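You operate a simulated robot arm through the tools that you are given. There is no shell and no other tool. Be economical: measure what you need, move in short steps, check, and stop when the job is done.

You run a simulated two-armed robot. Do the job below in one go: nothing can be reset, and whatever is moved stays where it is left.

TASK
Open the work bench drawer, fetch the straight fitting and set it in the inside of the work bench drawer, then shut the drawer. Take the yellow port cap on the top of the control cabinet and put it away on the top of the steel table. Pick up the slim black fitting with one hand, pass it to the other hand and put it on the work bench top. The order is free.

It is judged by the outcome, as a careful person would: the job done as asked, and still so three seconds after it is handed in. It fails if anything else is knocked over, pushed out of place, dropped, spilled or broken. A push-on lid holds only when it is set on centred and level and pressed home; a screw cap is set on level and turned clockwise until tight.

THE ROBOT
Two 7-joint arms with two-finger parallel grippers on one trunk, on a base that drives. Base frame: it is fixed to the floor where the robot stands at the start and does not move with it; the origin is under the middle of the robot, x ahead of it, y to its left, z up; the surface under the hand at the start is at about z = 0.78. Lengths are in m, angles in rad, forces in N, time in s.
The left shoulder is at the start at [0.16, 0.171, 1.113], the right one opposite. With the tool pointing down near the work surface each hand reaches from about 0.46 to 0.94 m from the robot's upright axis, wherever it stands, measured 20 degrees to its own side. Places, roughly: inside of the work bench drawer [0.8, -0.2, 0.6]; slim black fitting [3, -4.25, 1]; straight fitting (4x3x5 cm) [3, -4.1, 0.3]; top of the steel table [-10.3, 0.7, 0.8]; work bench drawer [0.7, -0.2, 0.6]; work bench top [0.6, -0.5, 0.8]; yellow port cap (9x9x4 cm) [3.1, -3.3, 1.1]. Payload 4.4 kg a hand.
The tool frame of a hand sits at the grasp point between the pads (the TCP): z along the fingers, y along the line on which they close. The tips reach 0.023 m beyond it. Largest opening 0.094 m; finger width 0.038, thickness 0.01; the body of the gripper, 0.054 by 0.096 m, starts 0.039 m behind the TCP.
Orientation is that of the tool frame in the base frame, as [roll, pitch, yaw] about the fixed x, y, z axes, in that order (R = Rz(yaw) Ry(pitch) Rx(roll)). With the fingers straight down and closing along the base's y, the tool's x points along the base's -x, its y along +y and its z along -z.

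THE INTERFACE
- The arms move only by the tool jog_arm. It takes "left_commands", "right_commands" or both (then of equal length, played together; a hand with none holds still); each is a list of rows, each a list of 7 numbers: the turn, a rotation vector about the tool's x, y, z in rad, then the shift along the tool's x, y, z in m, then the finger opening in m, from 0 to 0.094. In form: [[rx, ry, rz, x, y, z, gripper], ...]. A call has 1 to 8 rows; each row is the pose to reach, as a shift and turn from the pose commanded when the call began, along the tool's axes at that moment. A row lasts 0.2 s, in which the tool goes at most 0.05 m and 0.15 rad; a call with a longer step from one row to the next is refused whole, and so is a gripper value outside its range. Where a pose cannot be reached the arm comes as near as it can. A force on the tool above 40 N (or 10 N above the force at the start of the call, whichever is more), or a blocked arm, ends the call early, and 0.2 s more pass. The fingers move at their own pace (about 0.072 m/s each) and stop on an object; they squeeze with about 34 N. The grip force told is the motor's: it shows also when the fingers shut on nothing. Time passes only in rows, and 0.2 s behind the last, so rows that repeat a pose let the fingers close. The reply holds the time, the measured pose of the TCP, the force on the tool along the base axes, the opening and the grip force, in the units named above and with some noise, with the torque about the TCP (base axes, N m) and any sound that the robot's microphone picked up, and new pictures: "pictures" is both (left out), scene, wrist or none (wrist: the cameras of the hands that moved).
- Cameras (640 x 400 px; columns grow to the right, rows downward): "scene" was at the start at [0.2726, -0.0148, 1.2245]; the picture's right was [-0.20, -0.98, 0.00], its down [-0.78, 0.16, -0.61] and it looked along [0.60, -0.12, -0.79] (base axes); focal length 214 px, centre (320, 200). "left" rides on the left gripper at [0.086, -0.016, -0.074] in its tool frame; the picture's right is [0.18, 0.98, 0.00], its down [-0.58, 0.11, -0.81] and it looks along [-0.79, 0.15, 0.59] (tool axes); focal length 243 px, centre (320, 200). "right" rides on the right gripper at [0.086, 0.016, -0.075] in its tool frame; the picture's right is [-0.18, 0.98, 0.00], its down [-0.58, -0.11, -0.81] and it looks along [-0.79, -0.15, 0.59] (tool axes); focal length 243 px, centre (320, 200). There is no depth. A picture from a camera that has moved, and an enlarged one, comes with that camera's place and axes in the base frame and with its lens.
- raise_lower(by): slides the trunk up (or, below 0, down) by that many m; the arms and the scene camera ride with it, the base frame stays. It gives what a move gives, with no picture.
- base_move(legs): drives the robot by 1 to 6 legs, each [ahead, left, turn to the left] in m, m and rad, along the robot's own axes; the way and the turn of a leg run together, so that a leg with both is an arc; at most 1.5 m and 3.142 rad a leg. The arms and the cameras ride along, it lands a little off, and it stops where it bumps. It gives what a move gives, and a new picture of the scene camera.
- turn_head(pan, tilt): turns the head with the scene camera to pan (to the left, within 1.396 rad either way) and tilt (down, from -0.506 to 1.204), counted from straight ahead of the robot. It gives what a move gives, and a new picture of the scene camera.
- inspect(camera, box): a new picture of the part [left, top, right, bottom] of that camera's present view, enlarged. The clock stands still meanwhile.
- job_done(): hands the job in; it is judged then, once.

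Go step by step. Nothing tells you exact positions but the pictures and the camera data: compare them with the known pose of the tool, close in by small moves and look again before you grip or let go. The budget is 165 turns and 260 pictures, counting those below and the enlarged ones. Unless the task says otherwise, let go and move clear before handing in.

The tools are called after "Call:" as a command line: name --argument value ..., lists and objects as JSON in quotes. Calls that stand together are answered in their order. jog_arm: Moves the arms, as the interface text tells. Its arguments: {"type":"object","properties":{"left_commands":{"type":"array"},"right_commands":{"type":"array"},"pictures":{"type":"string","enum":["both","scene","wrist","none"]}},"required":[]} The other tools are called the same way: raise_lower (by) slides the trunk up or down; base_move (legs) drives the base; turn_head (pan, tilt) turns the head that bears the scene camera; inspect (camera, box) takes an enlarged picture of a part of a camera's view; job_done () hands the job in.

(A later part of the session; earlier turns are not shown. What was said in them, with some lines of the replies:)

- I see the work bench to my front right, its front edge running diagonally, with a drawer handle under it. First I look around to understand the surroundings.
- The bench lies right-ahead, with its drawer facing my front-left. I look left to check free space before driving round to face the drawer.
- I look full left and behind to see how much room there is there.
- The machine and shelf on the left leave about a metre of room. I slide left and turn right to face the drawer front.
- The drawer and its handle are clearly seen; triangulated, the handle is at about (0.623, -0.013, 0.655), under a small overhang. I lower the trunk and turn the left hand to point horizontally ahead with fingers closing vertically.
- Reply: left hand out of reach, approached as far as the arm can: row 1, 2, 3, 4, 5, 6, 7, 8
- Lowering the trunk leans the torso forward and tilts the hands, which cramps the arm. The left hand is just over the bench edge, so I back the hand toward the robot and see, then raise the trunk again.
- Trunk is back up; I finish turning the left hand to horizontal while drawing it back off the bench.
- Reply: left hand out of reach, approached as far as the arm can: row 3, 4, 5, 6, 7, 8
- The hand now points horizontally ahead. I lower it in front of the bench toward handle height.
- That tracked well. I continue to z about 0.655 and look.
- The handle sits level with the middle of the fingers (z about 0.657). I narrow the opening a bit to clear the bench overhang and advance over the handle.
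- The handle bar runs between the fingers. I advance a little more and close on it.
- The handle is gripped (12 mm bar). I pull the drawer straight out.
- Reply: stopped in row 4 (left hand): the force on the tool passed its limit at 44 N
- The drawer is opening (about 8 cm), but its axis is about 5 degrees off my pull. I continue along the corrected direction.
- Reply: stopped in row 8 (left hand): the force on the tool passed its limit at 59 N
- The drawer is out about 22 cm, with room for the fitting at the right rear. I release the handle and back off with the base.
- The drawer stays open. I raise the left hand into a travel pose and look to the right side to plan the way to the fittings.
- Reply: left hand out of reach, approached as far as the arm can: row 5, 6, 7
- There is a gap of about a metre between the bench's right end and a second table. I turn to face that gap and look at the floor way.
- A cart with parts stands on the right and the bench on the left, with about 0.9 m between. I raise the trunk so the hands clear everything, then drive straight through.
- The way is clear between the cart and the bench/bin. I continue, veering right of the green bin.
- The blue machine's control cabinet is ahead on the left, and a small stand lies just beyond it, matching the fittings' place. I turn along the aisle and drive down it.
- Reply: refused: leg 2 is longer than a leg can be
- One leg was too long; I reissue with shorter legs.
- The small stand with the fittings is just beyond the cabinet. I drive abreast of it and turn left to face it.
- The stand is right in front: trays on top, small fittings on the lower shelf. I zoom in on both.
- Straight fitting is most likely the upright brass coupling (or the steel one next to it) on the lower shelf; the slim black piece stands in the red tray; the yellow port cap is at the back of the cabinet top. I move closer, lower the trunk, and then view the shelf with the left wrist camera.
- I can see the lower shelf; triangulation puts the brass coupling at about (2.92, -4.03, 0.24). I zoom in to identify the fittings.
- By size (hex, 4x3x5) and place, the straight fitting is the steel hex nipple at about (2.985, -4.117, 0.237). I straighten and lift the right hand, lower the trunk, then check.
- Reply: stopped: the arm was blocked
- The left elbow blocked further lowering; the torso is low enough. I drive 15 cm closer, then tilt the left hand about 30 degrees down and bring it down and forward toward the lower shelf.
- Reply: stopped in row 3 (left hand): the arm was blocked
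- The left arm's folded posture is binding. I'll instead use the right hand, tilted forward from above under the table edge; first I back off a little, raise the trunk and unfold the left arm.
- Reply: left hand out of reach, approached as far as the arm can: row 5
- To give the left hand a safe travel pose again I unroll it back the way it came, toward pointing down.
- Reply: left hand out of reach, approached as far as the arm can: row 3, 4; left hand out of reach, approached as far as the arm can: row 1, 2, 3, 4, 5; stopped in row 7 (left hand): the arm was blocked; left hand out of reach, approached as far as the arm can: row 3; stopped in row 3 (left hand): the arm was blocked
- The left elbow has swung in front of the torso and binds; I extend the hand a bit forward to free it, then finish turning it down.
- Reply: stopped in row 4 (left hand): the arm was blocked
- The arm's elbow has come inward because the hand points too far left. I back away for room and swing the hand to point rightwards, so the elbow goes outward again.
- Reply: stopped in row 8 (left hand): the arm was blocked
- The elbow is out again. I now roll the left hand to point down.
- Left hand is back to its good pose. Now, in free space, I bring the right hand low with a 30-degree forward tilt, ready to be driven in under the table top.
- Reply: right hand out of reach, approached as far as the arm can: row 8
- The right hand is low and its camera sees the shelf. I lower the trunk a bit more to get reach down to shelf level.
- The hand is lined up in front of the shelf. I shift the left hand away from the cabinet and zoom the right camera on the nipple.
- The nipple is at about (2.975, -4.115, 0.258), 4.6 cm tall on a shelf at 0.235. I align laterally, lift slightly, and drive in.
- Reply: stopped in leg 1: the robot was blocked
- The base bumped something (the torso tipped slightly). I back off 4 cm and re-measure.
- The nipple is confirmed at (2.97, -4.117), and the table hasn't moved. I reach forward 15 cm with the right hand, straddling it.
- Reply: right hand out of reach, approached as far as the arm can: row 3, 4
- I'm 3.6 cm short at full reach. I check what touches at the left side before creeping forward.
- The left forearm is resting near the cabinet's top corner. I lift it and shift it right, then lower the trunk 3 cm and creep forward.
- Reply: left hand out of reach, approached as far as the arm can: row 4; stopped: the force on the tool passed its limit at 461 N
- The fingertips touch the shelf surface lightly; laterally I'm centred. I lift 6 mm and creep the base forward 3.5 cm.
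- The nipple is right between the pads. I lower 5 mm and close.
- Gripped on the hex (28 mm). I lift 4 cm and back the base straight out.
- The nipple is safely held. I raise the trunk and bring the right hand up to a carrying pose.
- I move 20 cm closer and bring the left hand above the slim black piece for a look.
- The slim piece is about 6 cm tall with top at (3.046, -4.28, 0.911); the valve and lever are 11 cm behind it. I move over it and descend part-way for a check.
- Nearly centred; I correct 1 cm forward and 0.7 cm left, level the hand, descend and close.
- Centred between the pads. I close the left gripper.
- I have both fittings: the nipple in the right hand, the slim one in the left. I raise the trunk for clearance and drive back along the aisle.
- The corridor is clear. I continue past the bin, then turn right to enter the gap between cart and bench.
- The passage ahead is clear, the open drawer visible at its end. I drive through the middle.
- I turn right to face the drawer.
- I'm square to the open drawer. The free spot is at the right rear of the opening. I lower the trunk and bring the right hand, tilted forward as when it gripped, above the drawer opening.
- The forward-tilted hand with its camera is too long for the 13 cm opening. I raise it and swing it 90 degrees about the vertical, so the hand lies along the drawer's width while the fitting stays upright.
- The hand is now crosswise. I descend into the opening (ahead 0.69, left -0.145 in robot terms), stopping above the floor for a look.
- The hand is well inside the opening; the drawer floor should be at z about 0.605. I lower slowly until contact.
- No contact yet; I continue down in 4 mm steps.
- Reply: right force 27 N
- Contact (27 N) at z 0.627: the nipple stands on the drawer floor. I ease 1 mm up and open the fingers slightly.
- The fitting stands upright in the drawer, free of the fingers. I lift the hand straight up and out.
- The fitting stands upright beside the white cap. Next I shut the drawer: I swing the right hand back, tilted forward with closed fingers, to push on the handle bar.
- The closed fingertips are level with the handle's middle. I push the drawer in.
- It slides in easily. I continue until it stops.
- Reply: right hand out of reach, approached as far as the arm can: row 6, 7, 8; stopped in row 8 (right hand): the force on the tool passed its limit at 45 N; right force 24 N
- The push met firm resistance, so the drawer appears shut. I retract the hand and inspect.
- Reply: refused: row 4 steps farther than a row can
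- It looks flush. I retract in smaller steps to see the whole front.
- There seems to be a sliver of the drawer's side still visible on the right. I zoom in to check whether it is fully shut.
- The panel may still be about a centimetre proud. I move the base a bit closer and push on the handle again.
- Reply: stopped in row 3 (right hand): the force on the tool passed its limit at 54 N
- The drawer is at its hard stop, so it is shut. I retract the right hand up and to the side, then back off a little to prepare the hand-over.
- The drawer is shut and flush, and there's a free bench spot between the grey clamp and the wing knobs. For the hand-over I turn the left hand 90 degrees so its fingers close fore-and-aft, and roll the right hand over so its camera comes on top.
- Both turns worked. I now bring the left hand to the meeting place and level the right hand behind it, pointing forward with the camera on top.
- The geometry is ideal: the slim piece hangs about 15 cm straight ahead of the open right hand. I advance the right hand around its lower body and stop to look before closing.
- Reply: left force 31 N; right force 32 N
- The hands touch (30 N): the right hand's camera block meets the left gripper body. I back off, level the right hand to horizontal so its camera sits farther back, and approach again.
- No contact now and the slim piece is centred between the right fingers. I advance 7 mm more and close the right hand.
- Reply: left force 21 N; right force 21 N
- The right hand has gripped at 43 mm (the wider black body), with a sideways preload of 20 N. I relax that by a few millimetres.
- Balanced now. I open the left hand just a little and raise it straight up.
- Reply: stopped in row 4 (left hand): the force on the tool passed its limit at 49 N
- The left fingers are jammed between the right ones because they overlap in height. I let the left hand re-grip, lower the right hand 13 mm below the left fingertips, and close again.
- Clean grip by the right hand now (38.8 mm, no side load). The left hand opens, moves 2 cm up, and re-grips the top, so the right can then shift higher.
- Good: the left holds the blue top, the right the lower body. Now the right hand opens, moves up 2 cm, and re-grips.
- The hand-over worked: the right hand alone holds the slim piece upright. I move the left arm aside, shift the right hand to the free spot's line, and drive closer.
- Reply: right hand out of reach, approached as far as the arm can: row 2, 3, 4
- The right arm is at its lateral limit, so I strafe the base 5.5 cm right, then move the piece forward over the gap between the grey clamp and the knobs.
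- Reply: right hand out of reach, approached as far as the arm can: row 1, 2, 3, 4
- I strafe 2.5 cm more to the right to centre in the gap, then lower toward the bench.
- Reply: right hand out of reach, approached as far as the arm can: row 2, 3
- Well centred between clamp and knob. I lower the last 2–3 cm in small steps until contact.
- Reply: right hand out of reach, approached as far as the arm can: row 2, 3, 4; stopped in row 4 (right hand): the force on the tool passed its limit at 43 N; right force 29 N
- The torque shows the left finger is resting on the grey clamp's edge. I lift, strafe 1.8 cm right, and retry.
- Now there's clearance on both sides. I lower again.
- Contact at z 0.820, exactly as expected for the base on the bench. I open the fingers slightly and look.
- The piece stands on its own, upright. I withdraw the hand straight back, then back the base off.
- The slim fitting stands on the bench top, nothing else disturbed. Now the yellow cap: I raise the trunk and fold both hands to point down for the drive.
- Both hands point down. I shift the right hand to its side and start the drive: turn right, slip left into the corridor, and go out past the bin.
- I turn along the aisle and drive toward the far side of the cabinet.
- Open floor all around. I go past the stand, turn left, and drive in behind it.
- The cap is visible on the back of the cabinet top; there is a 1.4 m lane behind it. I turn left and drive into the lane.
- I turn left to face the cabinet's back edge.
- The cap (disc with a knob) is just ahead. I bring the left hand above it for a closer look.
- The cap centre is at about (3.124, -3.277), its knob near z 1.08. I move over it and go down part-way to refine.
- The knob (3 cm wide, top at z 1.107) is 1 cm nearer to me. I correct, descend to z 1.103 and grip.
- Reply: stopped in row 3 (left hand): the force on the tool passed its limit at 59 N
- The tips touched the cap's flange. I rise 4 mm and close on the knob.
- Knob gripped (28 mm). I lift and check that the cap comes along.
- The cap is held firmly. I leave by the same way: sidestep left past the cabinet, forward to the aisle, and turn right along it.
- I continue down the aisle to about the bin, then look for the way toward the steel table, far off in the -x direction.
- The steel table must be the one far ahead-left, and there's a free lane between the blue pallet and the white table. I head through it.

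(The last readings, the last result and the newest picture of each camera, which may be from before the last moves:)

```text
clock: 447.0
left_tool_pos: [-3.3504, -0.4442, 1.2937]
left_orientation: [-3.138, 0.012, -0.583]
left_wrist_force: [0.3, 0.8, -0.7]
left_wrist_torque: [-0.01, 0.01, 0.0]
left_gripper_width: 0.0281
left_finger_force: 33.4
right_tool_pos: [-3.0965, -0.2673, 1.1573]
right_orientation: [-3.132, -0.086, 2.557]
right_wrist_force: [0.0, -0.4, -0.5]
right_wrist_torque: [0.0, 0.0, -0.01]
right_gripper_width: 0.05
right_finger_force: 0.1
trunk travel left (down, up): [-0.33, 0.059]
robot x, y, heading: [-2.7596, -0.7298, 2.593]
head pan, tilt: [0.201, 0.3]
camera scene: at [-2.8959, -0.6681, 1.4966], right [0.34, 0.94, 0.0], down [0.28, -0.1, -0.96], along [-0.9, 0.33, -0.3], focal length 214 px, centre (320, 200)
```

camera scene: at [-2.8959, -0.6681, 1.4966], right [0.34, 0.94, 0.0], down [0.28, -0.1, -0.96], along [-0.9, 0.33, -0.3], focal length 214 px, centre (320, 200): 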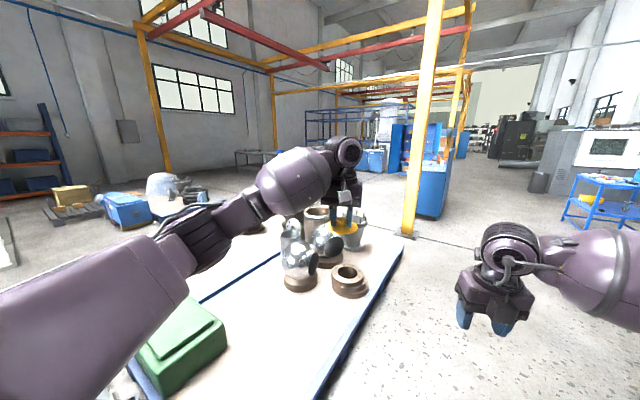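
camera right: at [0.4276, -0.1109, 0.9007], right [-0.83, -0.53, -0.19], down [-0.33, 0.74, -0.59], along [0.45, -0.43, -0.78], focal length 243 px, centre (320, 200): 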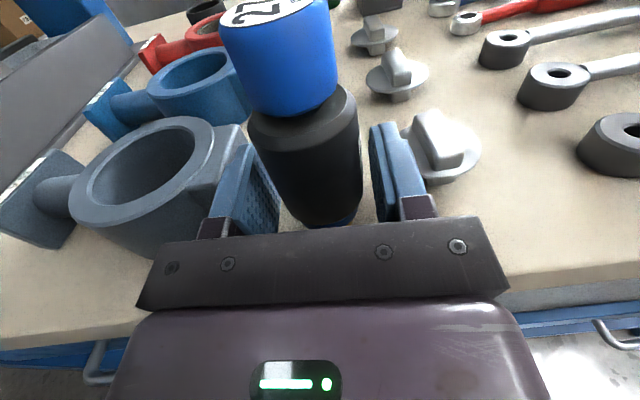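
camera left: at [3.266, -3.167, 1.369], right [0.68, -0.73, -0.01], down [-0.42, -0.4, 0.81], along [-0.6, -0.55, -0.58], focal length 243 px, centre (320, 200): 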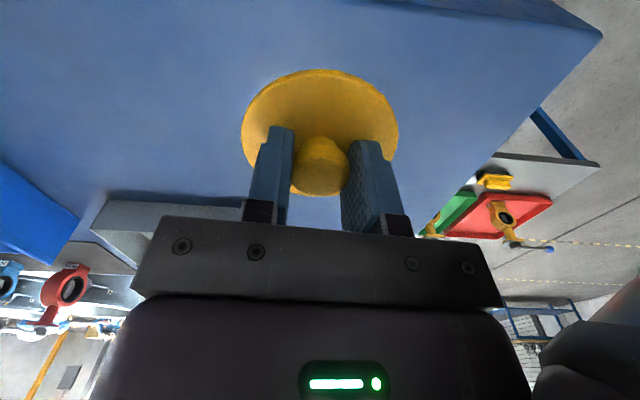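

A loaded pallet blocks the direct way; there's an aisle to its right along a yellow post and a blue cabinet. I follow that aisle and look left again.

Call:
base_move --legs '[[0, 0, -0.42], [1.4, -0.1, 0], [1.4, -0.15, 0]]'

Call:
turn_head --pan 0.75 --tilt 0.35

```text
clock: 461.8
left_tool_pos: [-4.579, 2.2023, 1.2934]
left_orientation: [-3.135, 0.012, -0.993]
left_wrist_force: [-0.2, -0.6, -0.5]
left_wrist_torque: [0.0, -0.01, 0.02]
left_gripper_width: 0.0284
left_finger_force: 33.7
right_tool_pos: [-4.2749, 2.2658, 1.1578]
right_orientation: [-3.133, -0.085, 2.149]
right_wrist_force: [0.4, 0.0, -0.2]
right_wrist_torque: [-0.02, 0.02, 0.01]
right_gripper_width: 0.0498
right_finger_force: 0.1
trunk travel left (down, up): [-0.33, 0.059]
robot x, y, heading: [-4.1473, 1.7057, 2.183]
head pan, tilt: [0.201, 0.3]
camera scene: at [-4.2506, 1.8173, 1.4966], right [0.69, 0.73, 0.0], down [0.21, -0.2, -0.96], along [-0.69, 0.66, -0.3], focal length 214 px, centre (320, 200)
```

scene: 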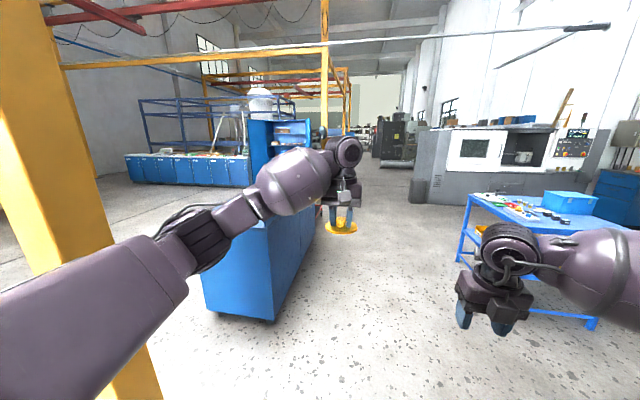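

```text
clock: 462.8
left_tool_pos: [-4.5785, 2.2033, 1.2937]
left_orientation: [-3.136, 0.012, -0.993]
left_wrist_force: [0.2, -0.2, -0.9]
left_wrist_torque: [-0.01, -0.01, -0.01]
left_gripper_width: 0.0278
left_finger_force: 34.3
right_tool_pos: [-4.2741, 2.265, 1.1574]
right_orientation: [-3.133, -0.085, 2.147]
right_wrist_force: [0.4, -0.3, 0.3]
right_wrist_torque: [0.01, -0.01, 0.04]
right_gripper_width: 0.0499
right_finger_force: 0.1
trunk travel left (down, up): [-0.33, 0.059]
robot x, y, heading: [-4.1495, 1.7078, 2.179]
head pan, tilt: [0.75, 0.351]
camera scene: at [-4.2738, 1.7723, 1.4919], right [0.21, 0.98, 0.0], down [0.34, -0.07, -0.94], along [-0.92, 0.2, -0.34], focal length 214 px, centre (320, 200)
```

scene: 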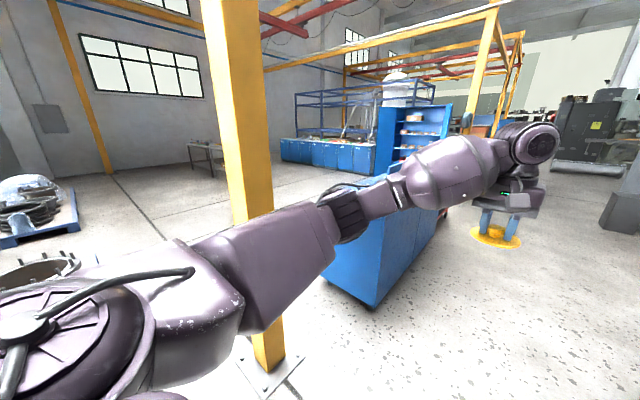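

The steel table is visible beyond, through a 0.75 m opening between the post and the low blue cabinet. I'll sidestep through it facing along the aisle; first I move level with the gap.

Call:
base_move --legs '[[0.97, 0, 0]]'

Call:
turn_head --pan 1.39 --tilt 0.75

```text
clock: 467.9
left_tool_pos: [-5.151, 2.9902, 1.2936]
left_orientation: [-3.138, 0.011, -0.978]
left_wrist_force: [-0.3, 0.2, -0.3]
left_wrist_torque: [0.02, 0.02, -0.01]
left_gripper_width: 0.0279
left_finger_force: 33.9
right_tool_pos: [-4.8481, 3.056, 1.157]
right_orientation: [-3.133, -0.086, 2.164]
right_wrist_force: [-0.5, 0.9, -0.8]
right_wrist_torque: [0.0, 0.01, 0.01]
right_gripper_width: 0.0502
right_finger_force: 0.1
trunk travel left (down, up): [-0.33, 0.059]
robot x, y, heading: [-4.7152, 2.4981, 2.197]
head pan, tilt: [0.75, 0.351]
camera scene: at [-4.8402, 2.5643, 1.4918], right [0.19, 0.98, 0.0], down [0.34, -0.07, -0.94], along [-0.92, 0.18, -0.34], focal length 214 px, centre (320, 200)
```

scene: 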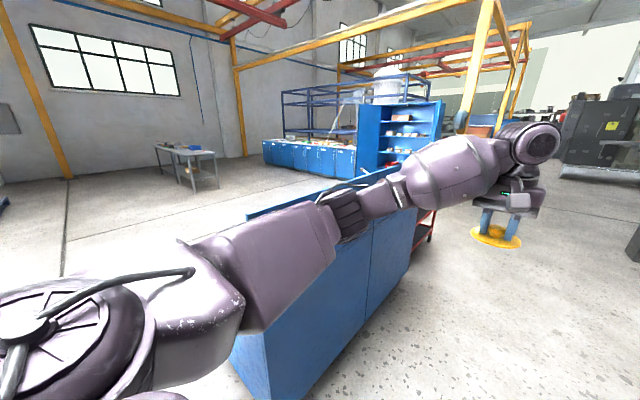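

```text
clock: 468.9
left_tool_pos: [-5.1512, 2.9891, 1.2927]
left_orientation: [-3.137, 0.014, -0.977]
left_wrist_force: [0.2, 0.1, -0.7]
left_wrist_torque: [0.01, -0.01, 0.01]
left_gripper_width: 0.0278
left_finger_force: 34.5
right_tool_pos: [-4.8475, 3.0555, 1.1567]
right_orientation: [-3.132, -0.084, 2.166]
right_wrist_force: [-0.3, -0.3, -0.3]
right_wrist_torque: [0.0, -0.02, 0.01]
right_gripper_width: 0.0502
right_finger_force: 0.0
trunk travel left (down, up): [-0.33, 0.059]
robot x, y, heading: [-4.7182, 2.4999, 2.195]
head pan, tilt: [1.389, 0.75]
camera scene: at [-4.8235, 2.5105, 1.4563], right [-0.43, 0.9, 0.0], down [0.62, 0.29, -0.73], along [-0.66, -0.31, -0.68], focal length 214 px, centre (320, 200)
```

scene: 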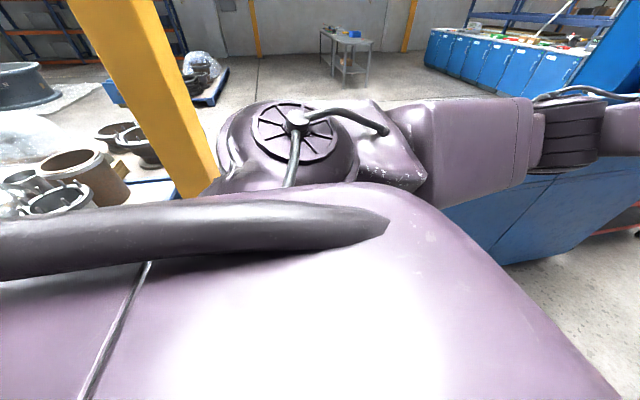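

The opening is to my left. I sidestep in short legs.

Call:
base_move --legs '[[0.04, 0, -0.015], [0, 0.7, 0]]'

```text
clock: 475.9
left_tool_pos: [-5.7366, 2.6294, 1.2948]
left_orientation: [-3.137, 0.012, -0.992]
left_wrist_force: [0.5, 0.3, -1.2]
left_wrist_torque: [-0.05, -0.02, 0.01]
left_gripper_width: 0.0279
left_finger_force: 33.9
right_tool_pos: [-5.4338, 2.6906, 1.1567]
right_orientation: [-3.135, -0.086, 2.148]
right_wrist_force: [0.3, 0.7, 0.3]
right_wrist_torque: [0.05, -0.01, 0.01]
right_gripper_width: 0.0502
right_finger_force: 0.2
trunk travel left (down, up): [-0.33, 0.059]
robot x, y, heading: [-5.3057, 2.1354, 2.182]
head pan, tilt: [1.389, 0.75]
camera scene: at [-5.4155, 2.1454, 1.4562], right [-0.42, 0.91, 0.0], down [0.62, 0.29, -0.73], along [-0.66, -0.31, -0.68], focal length 214 px, centre (320, 200)
```

scene: 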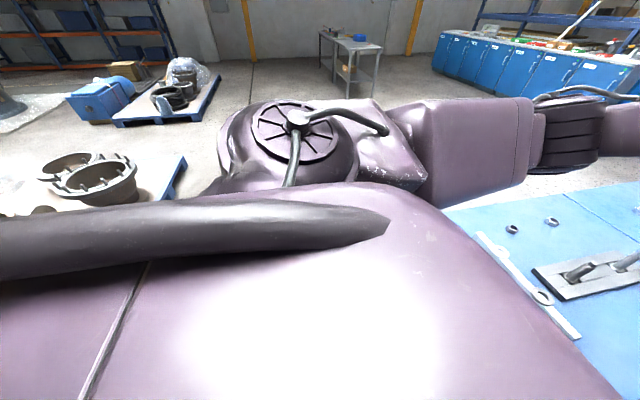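

No bump. I continue through.

Call:
base_move --legs '[[0, 0.7, 0], [0, 0.5, 0]]'

Call:
turn_head --pan 1.1 --tilt 0.35

```text
clock: 478.1
left_tool_pos: [-5.8251, 2.5654, 1.2947]
left_orientation: [-3.136, 0.014, -0.991]
left_wrist_force: [-0.3, -0.1, 0.0]
left_wrist_torque: [-0.01, -0.02, 0.03]
left_gripper_width: 0.028
left_finger_force: 33.4
right_tool_pos: [-5.5172, 2.6322, 1.1572]
right_orientation: [3.141, -0.085, 2.15]
right_wrist_force: [0.4, 0.1, 0.9]
right_wrist_torque: [-0.01, 0.02, 0.02]
right_gripper_width: 0.0501
right_finger_force: 0.0
trunk travel left (down, up): [-0.33, 0.059]
robot x, y, heading: [-5.3933, 2.0697, 2.188]
head pan, tilt: [1.389, 0.75]
stopped in leg 1: the force on the tool passed its limit at 58 N (the readings are from after the stop); the commanded pose is now the measured one
camera scene: at [-5.5039, 2.0831, 1.4563], right [-0.42, 0.91, 0.0], down [0.62, 0.28, -0.73], along [-0.66, -0.31, -0.68], focal length 214 px, centre (320, 200)
```

scene: 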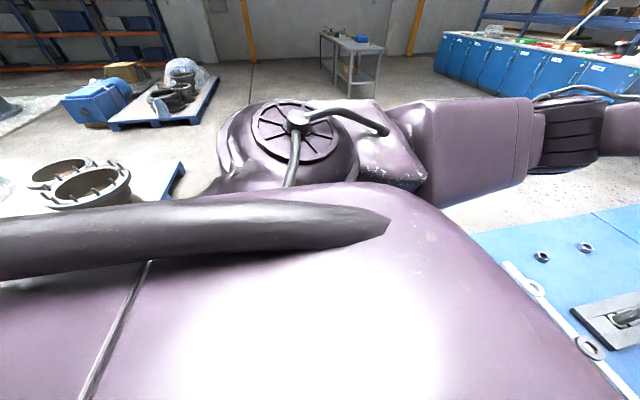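

```text
clock: 479.0
left_tool_pos: [-5.8255, 2.5671, 1.2937]
left_orientation: [-3.137, 0.013, -0.99]
left_wrist_force: [-0.4, 0.0, -0.3]
left_wrist_torque: [0.01, -0.01, 0.01]
left_gripper_width: 0.028
left_finger_force: 34.3
right_tool_pos: [-5.5176, 2.6319, 1.1568]
right_orientation: [3.141, -0.085, 2.148]
right_wrist_force: [-0.1, 0.3, 0.2]
right_wrist_torque: [-0.06, 0.07, 0.02]
right_gripper_width: 0.0498
right_finger_force: 0.0
trunk travel left (down, up): [-0.33, 0.059]
robot x, y, heading: [-5.3936, 2.0689, 2.184]
head pan, tilt: [1.1, 0.351]
camera scene: at [-5.5208, 2.1048, 1.4918], right [-0.14, 0.99, 0.0], down [0.34, 0.05, -0.94], along [-0.93, -0.13, -0.34], focal length 214 px, centre (320, 200)
```

scene: 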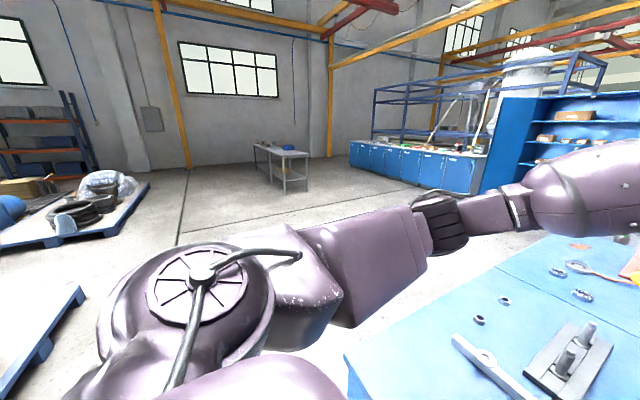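

The right hand touched something. I look ahead to see what it is.

Call:
turn_head --pan -0.1 --tilt 0.6

Call:
inspect --camera "right" --box '[0, 0, 640, 400]'

```text
clock: 480.4
left_tool_pos: [-5.8254, 2.5672, 1.2941]
left_orientation: [-3.136, 0.013, -0.992]
left_wrist_force: [1.0, 0.5, -0.3]
left_wrist_torque: [0.01, -0.02, -0.03]
left_gripper_width: 0.0283
left_finger_force: 34.2
right_tool_pos: [-5.517, 2.6326, 1.1575]
right_orientation: [3.141, -0.086, 2.149]
right_wrist_force: [0.5, 0.6, 0.0]
right_wrist_torque: [-0.07, 0.06, 0.03]
right_gripper_width: 0.0501
right_finger_force: 0.1
trunk travel left (down, up): [-0.33, 0.059]
robot x, y, heading: [-5.3958, 2.0694, 2.184]
head pan, tilt: [-0.099, 0.6]
camera scene: at [-5.4721, 2.195, 1.4691], right [0.87, 0.49, 0.0], down [0.28, -0.49, -0.83], along [-0.41, 0.72, -0.56], focal length 214 px, centre (320, 200)
```

scene: 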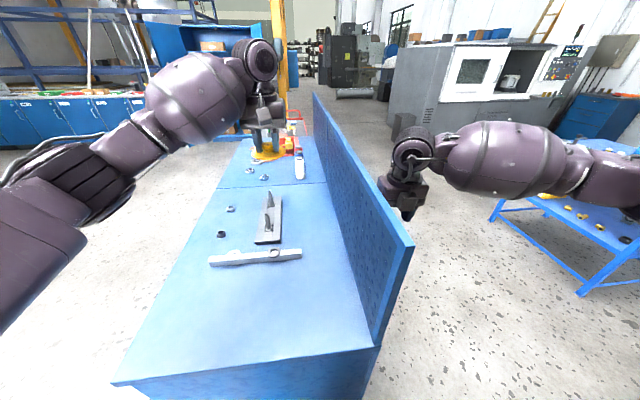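

```text
1.00 times, centred on (320, 200) of right (not enlarged: the box is as wide or as high as the picture)
camera zoom: at [-5.548, 2.7071, 1.2389], right [0.92, 0.38, -0.01], down [0.26, -0.6, 0.75], along [0.28, -0.7, -0.66], focal length 243 px, centre (320, 200)
```

zoom: 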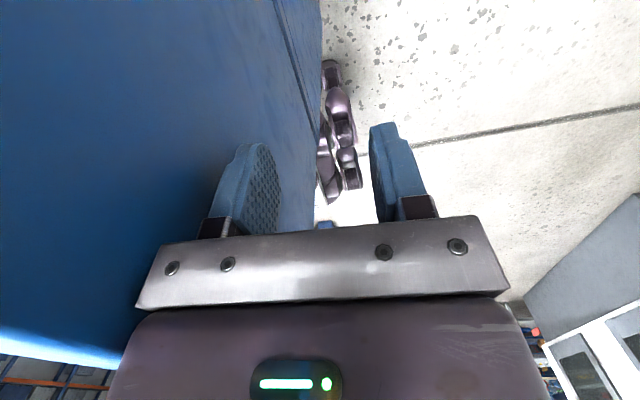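

It is a pegboard panel on the aisle side of that bench; the higher left hand cleared it, the right did not. I step back slightly, raise the right hand and the trunk, and continue.

Call:
base_move --legs '[[0, -0.06, 0]]'

Call:
raise_lower --by 0.055

Call:
jog_arm --right_commands '[[0, 0, 0, 0, 0, -0.04, 0.05], [0, 0, 0, 0, 0, -0.08, 0.03], [0, 0, 0, 0, 0, -0.12, 0.0], [0, 0, 0, 0, 0, -0.16, 0.0], [0, 0, 0, 0, 0, -0.2, 0.0], [0, 0, 0, 0, 0, -0.23, 0.0]]' --left_commands '[[0, 0, 0, 0, 0, 0, 0.0], [0, 0, 0, 0, 0, -0.02, 0.0], [0, 0, 0, 0, 0, -0.04, 0.0], [0, 0, 0, 0, 0, -0.06, 0.0], [0, 0, 0, 0, 0, -0.07, 0.0], [0, 0, 0, 0, 0, -0.07, 0.0]]' --pictures "scene"

```text
clock: 481.6
left_tool_pos: [-5.7757, 2.601, 1.293]
left_orientation: [-3.138, 0.011, -0.989]
left_wrist_force: [0.6, -0.3, -0.4]
left_wrist_torque: [-0.04, -0.02, -0.02]
left_gripper_width: 0.028
left_finger_force: 33.5
right_tool_pos: [-5.4695, 2.6656, 1.1571]
right_orientation: [3.14, -0.086, 2.152]
right_wrist_force: [-0.6, 0.5, -0.4]
right_wrist_torque: [0.02, 0.03, -0.01]
right_gripper_width: 0.0497
right_finger_force: 0.0
trunk travel left (down, up): [-0.33, 0.059]
robot x, y, heading: [-5.3487, 2.1043, 2.183]
head pan, tilt: [-0.099, 0.6]
camera scene: at [-5.4233, 2.2292, 1.4691], right [0.87, 0.49, 0.0], down [0.28, -0.49, -0.83], along [-0.41, 0.72, -0.56], focal length 214 px, centre (320, 200)
```

scene: 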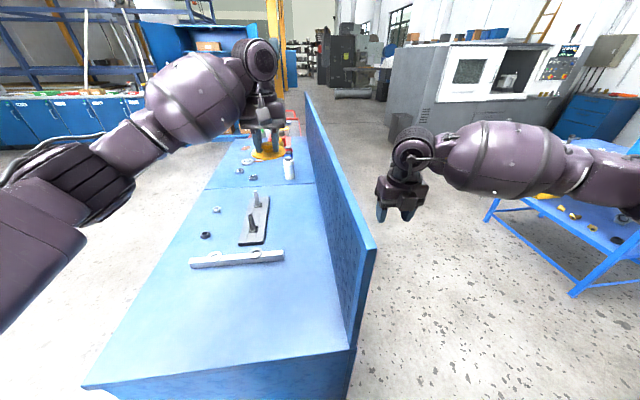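

```text
clock: 482.5
left_tool_pos: [-5.7777, 2.5997, 1.35]
left_orientation: [-3.138, 0.013, -0.989]
left_wrist_force: [0.5, 0.3, 0.0]
left_wrist_torque: [0.03, 0.0, -0.01]
left_gripper_width: 0.0282
left_finger_force: 33.9
right_tool_pos: [-5.4689, 2.6653, 1.2123]
right_orientation: [3.14, -0.084, 2.151]
right_wrist_force: [0.5, 0.3, 0.3]
right_wrist_torque: [-0.03, 0.03, -0.01]
right_gripper_width: 0.0499
right_finger_force: 0.1
trunk travel left (down, up): [-0.385, 0.004]
robot x, y, heading: [-5.3452, 2.104, 2.183]
head pan, tilt: [-0.099, 0.6]
```

```text
clock: 483.9
left_tool_pos: [-5.7784, 2.5985, 1.4186]
left_orientation: [-3.138, 0.015, -0.99]
left_wrist_force: [-0.7, -1.0, -0.8]
left_wrist_torque: [-0.01, 0.04, 0.01]
left_gripper_width: 0.028
left_finger_force: 33.8
right_tool_pos: [-5.4589, 2.6503, 1.4433]
right_orientation: [3.139, -0.086, 2.15]
right_wrist_force: [0.1, 0.2, 0.6]
right_wrist_torque: [0.01, 0.01, 0.01]
right_gripper_width: 0.0
right_finger_force: 34.0
trunk travel left (down, up): [-0.385, 0.004]
robot x, y, heading: [-5.3496, 2.1052, 2.182]
head pan, tilt: [-0.099, 0.6]
camera scene: at [-5.4235, 2.2281, 1.5235], right [0.87, 0.49, 0.0], down [0.28, -0.49, -0.83], along [-0.41, 0.72, -0.56], focal length 214 px, centre (320, 200)
```

scene: 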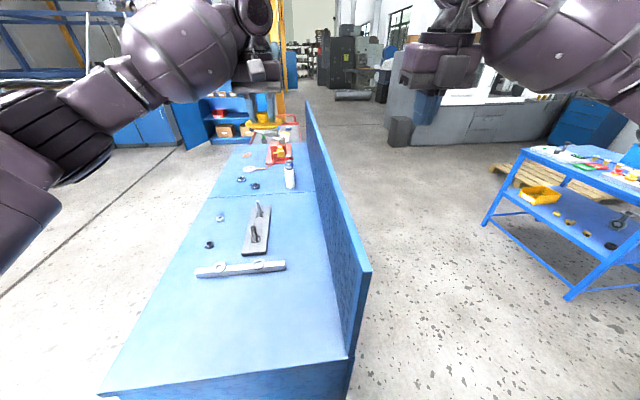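

Both hands are now well above the panel, and nothing was displaced. I sidestep on through.

Call:
base_move --legs '[[0, 0.7, 0], [0, 0.7, 0]]'

Call:
turn_head --pan 1.1 --tilt 0.4

```text
clock: 496.6
left_tool_pos: [-6.9136, 1.801, 1.42]
left_orientation: [-3.138, 0.012, -0.994]
left_wrist_force: [0.2, 0.1, -0.8]
left_wrist_torque: [0.03, 0.04, -0.01]
left_gripper_width: 0.0281
left_finger_force: 33.9
right_tool_pos: [-6.5952, 1.8506, 1.442]
right_orientation: [3.14, -0.086, 2.147]
right_wrist_force: [0.1, -0.3, 1.1]
right_wrist_torque: [0.01, -0.02, 0.02]
right_gripper_width: 0.0002
right_finger_force: 34.1
trunk travel left (down, up): [-0.385, 0.004]
robot x, y, heading: [-6.4847, 1.3058, 2.183]
head pan, tilt: [-0.099, 0.6]
camera scene: at [-6.5608, 1.429, 1.5235], right [0.87, 0.49, 0.0], down [0.28, -0.49, -0.83], along [-0.4, 0.72, -0.56], focal length 214 px, centre (320, 200)
```

scene: 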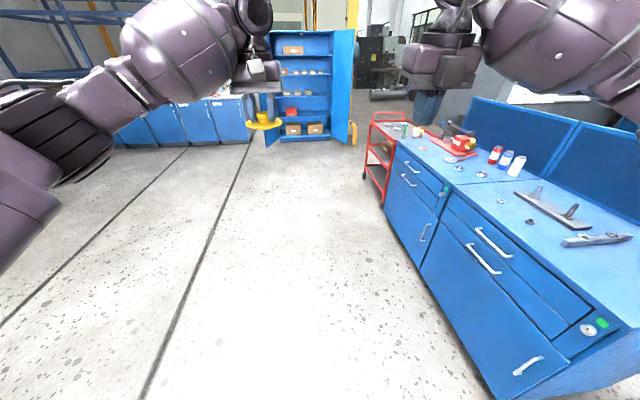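

```text
clock: 498.0
left_tool_pos: [-6.9142, 1.8012, 1.4175]
left_orientation: [-3.136, 0.012, -0.993]
left_wrist_force: [-0.2, 0.5, -0.2]
left_wrist_torque: [-0.02, -0.05, 0.0]
left_gripper_width: 0.0283
left_finger_force: 33.8
right_tool_pos: [-6.5941, 1.8502, 1.4421]
right_orientation: [3.14, -0.087, 2.146]
right_wrist_force: [-1.3, -0.1, -0.6]
right_wrist_torque: [-0.01, 0.0, -0.01]
right_gripper_width: 0.0
right_finger_force: 34.0
trunk travel left (down, up): [-0.385, 0.004]
robot x, y, heading: [-6.4839, 1.3061, 2.179]
head pan, tilt: [1.1, 0.4]
camera scene: at [-6.6094, 1.3393, 1.5417], right [-0.14, 0.99, 0.0], down [0.39, 0.05, -0.92], along [-0.91, -0.13, -0.39], focal length 214 px, centre (320, 200)
```

scene: 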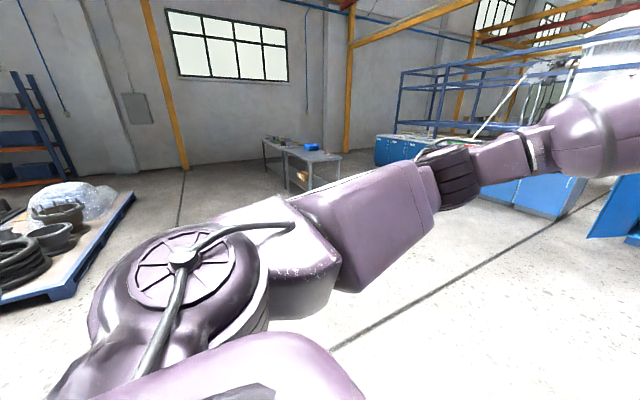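

I'm through. The steel table is clear ahead to the left. I turn toward it and drive closer.

Call:
base_move --legs '[[0, 0, 1.16], [1.0, 0, 0], [0.9, 0, 0]]'

Call:
turn_head --pan 0.0 --tilt 0.5

```text
clock: 510.4
left_tool_pos: [-8.9719, 0.7418, 1.4182]
left_orientation: [-3.138, 0.013, 0.161]
left_wrist_force: [-0.8, -0.7, 0.1]
left_wrist_torque: [0.01, -0.03, 0.01]
left_gripper_width: 0.0279
left_finger_force: 34.3
right_tool_pos: [-8.8877, 1.0536, 1.442]
right_orientation: [3.14, -0.085, -2.984]
right_wrist_force: [-0.7, -0.2, -0.4]
right_wrist_torque: [0.03, 0.01, 0.01]
right_gripper_width: 0.0002
right_finger_force: 34.1
trunk travel left (down, up): [-0.385, 0.004]
robot x, y, heading: [-8.3439, 0.9336, -2.948]
head pan, tilt: [1.1, 0.4]
camera scene: at [-8.426, 0.8316, 1.5417], right [-0.96, 0.28, 0.0], down [0.11, 0.37, -0.92], along [-0.25, -0.89, -0.39], focal length 214 px, centre (320, 200)
```

scene: 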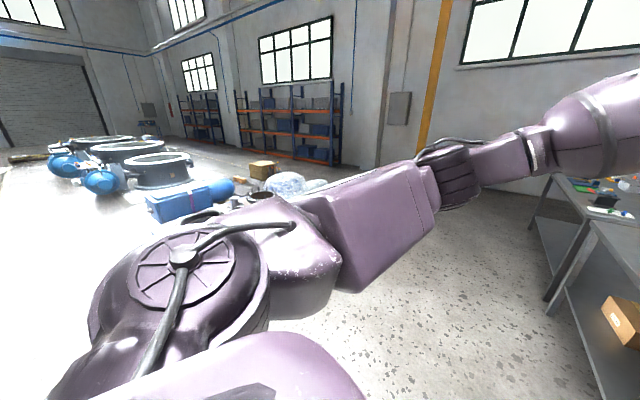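

```text
clock: 511.7
left_tool_pos: [-8.9724, 0.7408, 1.4182]
left_orientation: [-3.135, 0.014, 0.161]
left_wrist_force: [0.1, 0.3, -0.6]
left_wrist_torque: [0.02, -0.03, -0.02]
left_gripper_width: 0.0281
left_finger_force: 34.3
right_tool_pos: [-8.8878, 1.0532, 1.4422]
right_orientation: [3.139, -0.085, -2.982]
right_wrist_force: [-1.2, 0.1, 0.4]
right_wrist_torque: [-0.03, 0.03, -0.02]
right_gripper_width: 0.0
right_finger_force: 34.3
trunk travel left (down, up): [-0.385, 0.004]
robot x, y, heading: [-8.3449, 0.9315, -2.946]
head pan, tilt: [0.0, 0.499]
camera scene: at [-8.4895, 0.9032, 1.5326], right [-0.19, 0.98, 0.0], down [0.47, 0.09, -0.88], along [-0.86, -0.17, -0.48], focal length 214 px, centre (320, 200)
```

scene: 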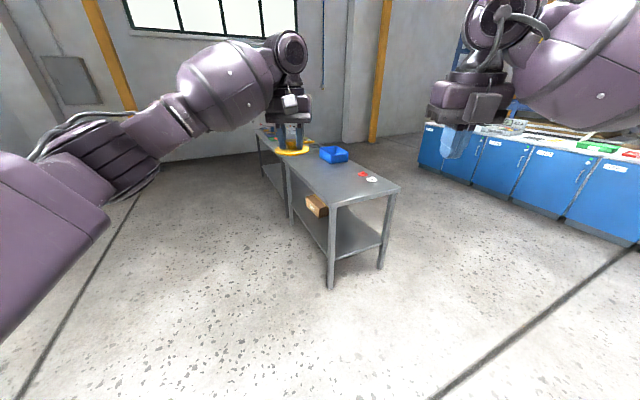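

The near steel table matches the given place; its front right area is free. I turn to square up with it and sidestep to stand before the free area.

Call:
base_move --legs '[[0, 0, -1.157], [0, 0.75, 0], [0.05, 0.65, 0]]'

Call:
turn_head --pan 0.1 --tilt 0.8

```text
clock: 527.3
left_tool_pos: [-9.9454, 0.6697, 1.4178]
left_orientation: [-3.137, 0.014, -0.993]
left_wrist_force: [0.0, 0.7, 0.1]
left_wrist_torque: [0.04, 0.01, -0.02]
left_gripper_width: 0.0277
left_finger_force: 34.2
right_tool_pos: [-9.6267, 0.7195, 1.4431]
right_orientation: [3.14, -0.084, 2.147]
right_wrist_force: [-0.8, 0.3, 0.3]
right_wrist_torque: [-0.01, 0.0, -0.01]
right_gripper_width: 0.0
right_finger_force: 33.9
trunk travel left (down, up): [-0.385, 0.004]
robot x, y, heading: [-9.5147, 0.175, 2.177]
head pan, tilt: [0.0, 0.499]
camera scene: at [-9.6018, 0.2951, 1.5326], right [0.82, 0.57, 0.0], down [0.27, -0.39, -0.88], along [-0.5, 0.72, -0.48], focal length 214 px, centre (320, 200)
```

scene: 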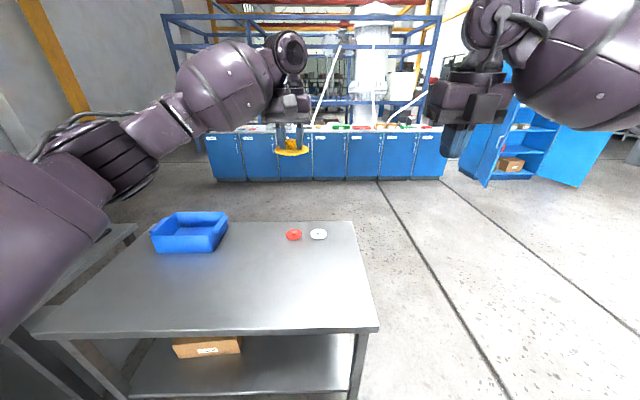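

```text
clock: 528.1
left_tool_pos: [-9.9473, 0.6695, 1.4188]
left_orientation: [-3.137, 0.011, -0.994]
left_wrist_force: [-0.3, -0.2, -0.4]
left_wrist_torque: [0.0, 0.03, -0.02]
left_gripper_width: 0.0279
left_finger_force: 34.4
right_tool_pos: [-9.6266, 0.7191, 1.4424]
right_orientation: [3.14, -0.086, 2.148]
right_wrist_force: [-0.6, -0.3, 0.2]
right_wrist_torque: [0.01, -0.04, -0.01]
right_gripper_width: 0.0001
right_finger_force: 33.9
trunk travel left (down, up): [-0.385, 0.004]
robot x, y, heading: [-9.5188, 0.1725, 2.183]
head pan, tilt: [0.099, 0.799]
camera scene: at [-9.6021, 0.2818, 1.5067], right [0.76, 0.65, 0.0], down [0.47, -0.54, -0.7], along [-0.45, 0.53, -0.72], focal length 214 px, centre (320, 200)
```

scene: 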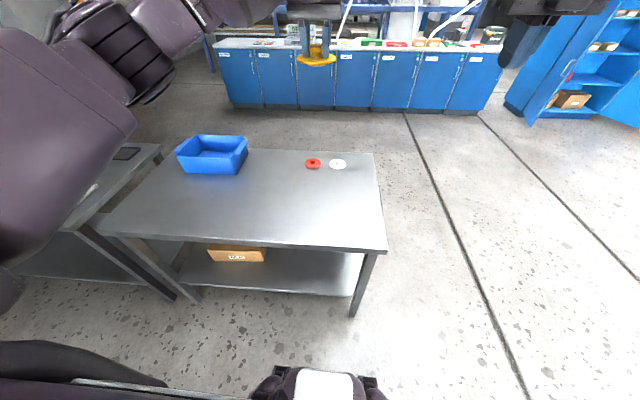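

I'm squarely before the free part of the table top. I lower the trunk and bring the cap over the spot.

Call:
raise_lower --by -0.2

Call:
jog_arm --left_commands '[[0, 0, 0, -0.02, 0.025, 0.03, 0.0], [0, 0, 0, -0.04, 0.045, 0.06, 0.0], [0, 0, 0, -0.055, 0.065, 0.095, 0.0], [0, 0, 0, -0.07, 0.085, 0.13, 0.0], [0, 0, 0, -0.085, 0.105, 0.165, 0.0], [0, 0, 0, -0.1, 0.125, 0.2, 0.0], [0, 0, 0, -0.115, 0.145, 0.235, 0.0], [0, 0, 0, -0.119, 0.156, 0.27, 0.0]]' --pictures "both"

```text
clock: 530.3
left_tool_pos: [-9.9463, 0.668, 1.2195]
left_orientation: [-3.135, 0.016, -0.99]
left_wrist_force: [1.1, -0.7, -0.9]
left_wrist_torque: [0.04, -0.01, 0.03]
left_gripper_width: 0.0284
left_finger_force: 34.0
right_tool_pos: [-9.625, 0.7176, 1.2431]
right_orientation: [3.14, -0.088, 2.148]
right_wrist_force: [0.5, -0.6, -0.1]
right_wrist_torque: [0.01, -0.01, 0.03]
right_gripper_width: 0.0
right_finger_force: 34.0
trunk travel left (down, up): [-0.185, 0.204]
robot x, y, heading: [-9.5172, 0.1718, 2.179]
head pan, tilt: [0.099, 0.799]
```

```text
clock: 532.1
left_tool_pos: [-10.1433, 0.6877, 0.9475]
left_orientation: [-3.135, 0.012, -0.994]
left_wrist_force: [-0.2, 0.4, 0.6]
left_wrist_torque: [0.01, -0.01, 0.02]
left_gripper_width: 0.028
left_finger_force: 33.8
right_tool_pos: [-9.6273, 0.7195, 1.2398]
right_orientation: [3.141, -0.084, 2.146]
right_wrist_force: [-0.5, 0.0, 0.0]
right_wrist_torque: [-0.01, -0.04, 0.0]
right_gripper_width: 0.0
right_finger_force: 33.6
trunk travel left (down, up): [-0.185, 0.204]
robot x, y, heading: [-9.5167, 0.1745, 2.182]
head pan, tilt: [0.099, 0.799]
camera scene: at [-9.6518, 0.3524, 1.2978], right [0.76, 0.65, 0.0], down [0.47, -0.54, -0.7], along [-0.45, 0.53, -0.72], focal length 214 px, centre (320, 200)
camera left: at [-10.0819, 0.6245, 1.0229], right [-0.72, -0.69, -0.01], down [-0.41, 0.42, 0.81], along [-0.56, 0.59, -0.58], focal length 243 px, centre (320, 200)
```

scene: 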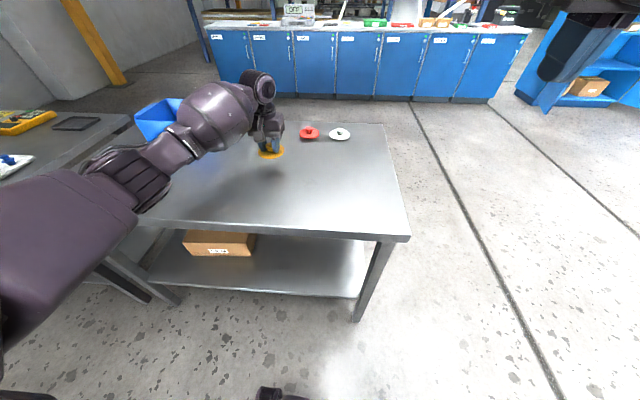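
left: 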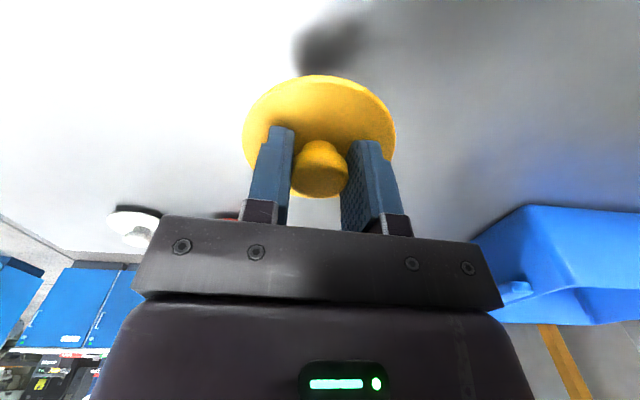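

The cap hangs over the free spot, clear of the bin and small caps. I lower it in steps until it touches.

Call:
jog_arm --left_commands '[[0, 0, 0, 0.01, 0, 0.03, 0.0], [0, 0, 0, 0.015, 0, 0.06, 0.0], [0, 0, 0, 0.015, 0, 0.072, 0.0], [0, 0, 0, 0.015, 0, 0.082, 0.0], [0, 0, 0, 0.015, 0, 0.09, 0.0], [0, 0, 0, 0.015, 0, 0.096, 0.0], [0, 0, 0, 0.015, 0, 0.102, 0.0], [0, 0, 0, 0.015, 0, 0.107, 0.0]]' --pictures "both"

```text
clock: 533.1
left_tool_pos: [-10.1352, 0.6782, 0.884]
left_orientation: [-3.132, 0.035, -0.992]
left_wrist_force: [1.4, -5.6, 31.6]
left_wrist_torque: [-0.08, -0.02, 0.02]
left_gripper_width: 0.0282
left_finger_force: 33.8
right_tool_pos: [-9.6261, 0.718, 1.2437]
right_orientation: [3.14, -0.086, 2.148]
right_wrist_force: [-0.7, 0.6, -0.9]
right_wrist_torque: [0.0, 0.0, 0.02]
right_gripper_width: 0.0002
right_finger_force: 33.7
trunk travel left (down, up): [-0.185, 0.204]
robot x, y, heading: [-9.5152, 0.1739, 2.181]
head pan, tilt: [0.099, 0.799]
stopped in row 4 (left hand): the force on the tool passed its limit at 47 N (the readings are from after the stop); the commanded pose is now the measured one
camera scene: at [-9.6494, 0.35, 1.299], right [0.76, 0.65, 0.0], down [0.47, -0.54, -0.7], along [-0.46, 0.53, -0.72], focal length 214 px, centre (320, 200)
camera left: at [-10.0743, 0.6133, 0.957], right [-0.72, -0.69, -0.02], down [-0.4, 0.4, 0.82], along [-0.56, 0.6, -0.56], focal length 243 px, centre (320, 200)
```

scene: 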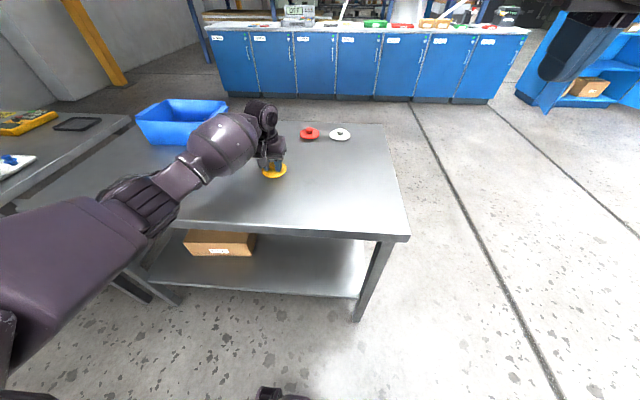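
left: 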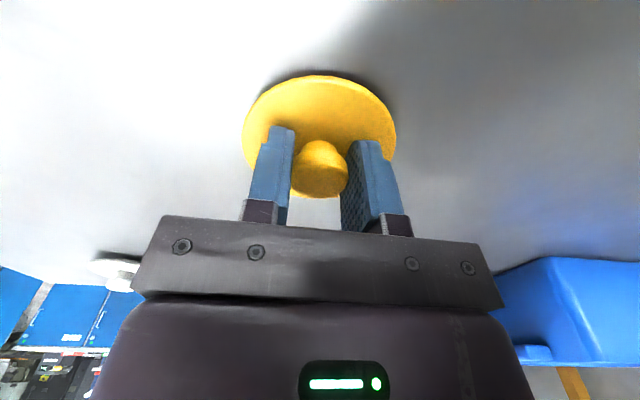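

The cap is on the table (32 N, even contact). I ease off and open the fingers, then rise.

Call:
jog_arm --left_commands '[[0, 0, 0, 0, 0, -0.001, 0.0], [0, 0, 0, 0, 0, -0.002, 0.03], [0, 0, 0, 0, 0, -0.002, 0.045], [0, 0, 0, 0, 0, -0.002, 0.06], [0, 0, 0, 0, 0, -0.02, 0.06], [0, 0, 0, 0, 0, -0.06, 0.06], [0, 0, 0, 0, 0, -0.1, 0.06], [0, 0, 0, 0, 0, -0.15, 0.06]]' --pictures "both"

```text
clock: 534.0
left_tool_pos: [-10.1356, 0.6795, 0.8834]
left_orientation: [-3.133, 0.034, -0.995]
left_wrist_force: [2.9, -2.0, 21.5]
left_wrist_torque: [0.03, -0.01, -0.04]
left_gripper_width: 0.0586
left_finger_force: 0.0
right_tool_pos: [-9.6269, 0.7182, 1.2405]
right_orientation: [3.14, -0.084, 2.151]
right_wrist_force: [0.2, 0.2, -1.5]
right_wrist_torque: [-0.03, -0.01, 0.05]
right_gripper_width: 0.0
right_finger_force: 33.8
trunk travel left (down, up): [-0.185, 0.204]
robot x, y, heading: [-9.5137, 0.1745, 2.18]
head pan, tilt: [0.099, 0.799]
stopped in row 4 (left hand): the force on the tool passed its limit at 58 N (the readings are from after the stop); the commanded pose is now the measured one
camera scene: at [-9.6502, 0.351, 1.2977], right [0.76, 0.65, 0.0], down [0.47, -0.54, -0.7], along [-0.46, 0.53, -0.72], focal length 214 px, centre (320, 200)
camera left: at [-10.0738, 0.6143, 0.9571], right [-0.72, -0.69, -0.02], down [-0.4, 0.4, 0.82], along [-0.56, 0.6, -0.57], focal length 243 px, centre (320, 200)
```

scene: 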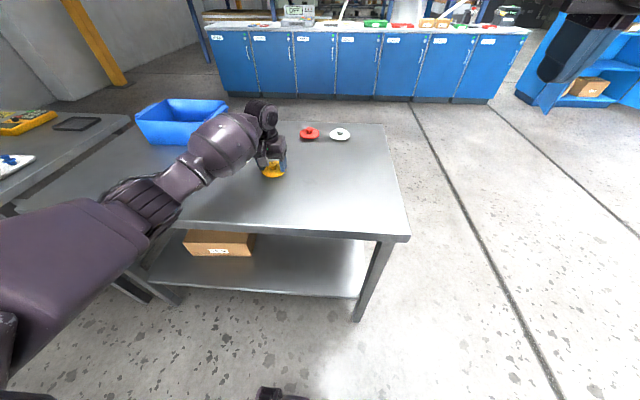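
left: 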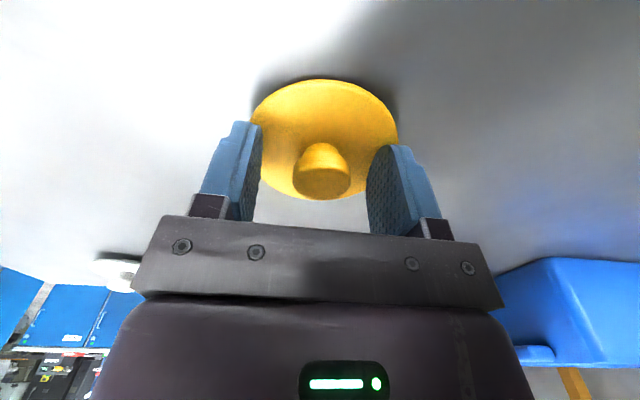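

The fingers are open and the cap sits flat. I lift the hand straight up and clear.

Call:
jog_arm --left_commands '[[0, 0, 0, 0, 0, -0.015, 0.06], [0, 0, 0, 0, 0, -0.05, 0.06], [0, 0, 0, 0, 0, -0.09, 0.06], [0, 0, 0, 0, 0, -0.13, 0.06], [0, 0, 0, 0.02, 0, -0.17, 0.06], [0, 0, 0, 0.06, 0, -0.19, 0.06]]' --pictures "both"

```text
clock: 535.5
left_tool_pos: [-10.1023, 0.6214, 1.0711]
left_orientation: [-3.132, 0.028, -0.994]
left_wrist_force: [0.3, 0.3, -0.1]
left_wrist_torque: [0.0, 0.01, 0.01]
left_gripper_width: 0.0602
left_finger_force: 0.0
right_tool_pos: [-9.6264, 0.7186, 1.242]
right_orientation: [3.139, -0.087, 2.148]
right_wrist_force: [0.6, 0.8, 0.1]
right_wrist_torque: [0.02, -0.03, 0.04]
right_gripper_width: 0.0001
right_finger_force: 34.3
trunk travel left (down, up): [-0.185, 0.204]
robot x, y, heading: [-9.5148, 0.1744, 2.185]
head pan, tilt: [0.099, 0.799]
camera scene: at [-9.651, 0.3508, 1.2983], right [0.76, 0.65, 0.0], down [0.47, -0.54, -0.7], along [-0.45, 0.53, -0.72], focal length 214 px, centre (320, 200)
camera left: at [-10.04, 0.5581, 1.1439], right [-0.72, -0.69, -0.01], down [-0.4, 0.41, 0.82], along [-0.56, 0.6, -0.57], focal length 243 px, centre (320, 200)
```

scene: 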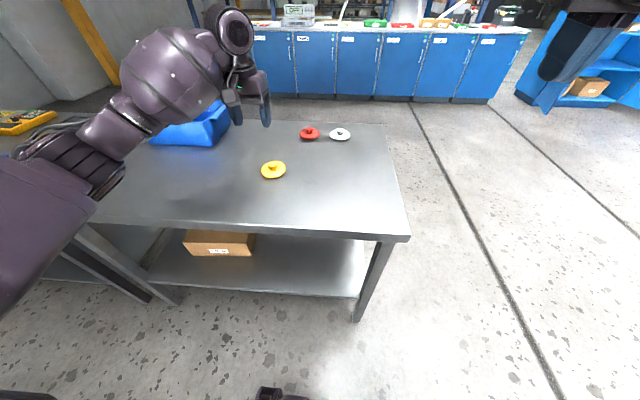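
left: 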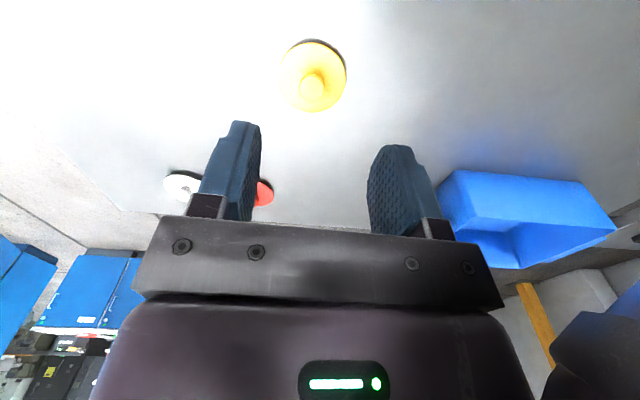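

The yellow cap lies flat on the steel table and both hands are empty and clear. The straight fitting is in the shut drawer and the slim black one stands on the bench top, so I hand in.

Call:
job_done

```text
The job is handed in.
```

I handed the job in with all three items moved, and both hands let go and clear.

- **Straight fitting:** It stands upright inside the work bench drawer. I took it to be the steel hex nipple, because its size and place matched best. I pushed the drawer shut until it met firm resistance. It may sit up to a centimetre out from where it started; I couldn't confirm that from the pictures.
- **Slim black fitting:** I picked it up with the left hand, passed it to the right, and stood it upright on the work bench top.
- **Yellow port cap:** It lies flat on the top of the steel table.

On the way the robot bumped a few fixed things: the right fingertips touched the parts stand's lower shelf, something near the stand and cabinet stopped the base, and the right hand brushed a pegboard panel. During placement a finger rested briefly on a clamp on the bench. I saw nothing knocked over or moved.
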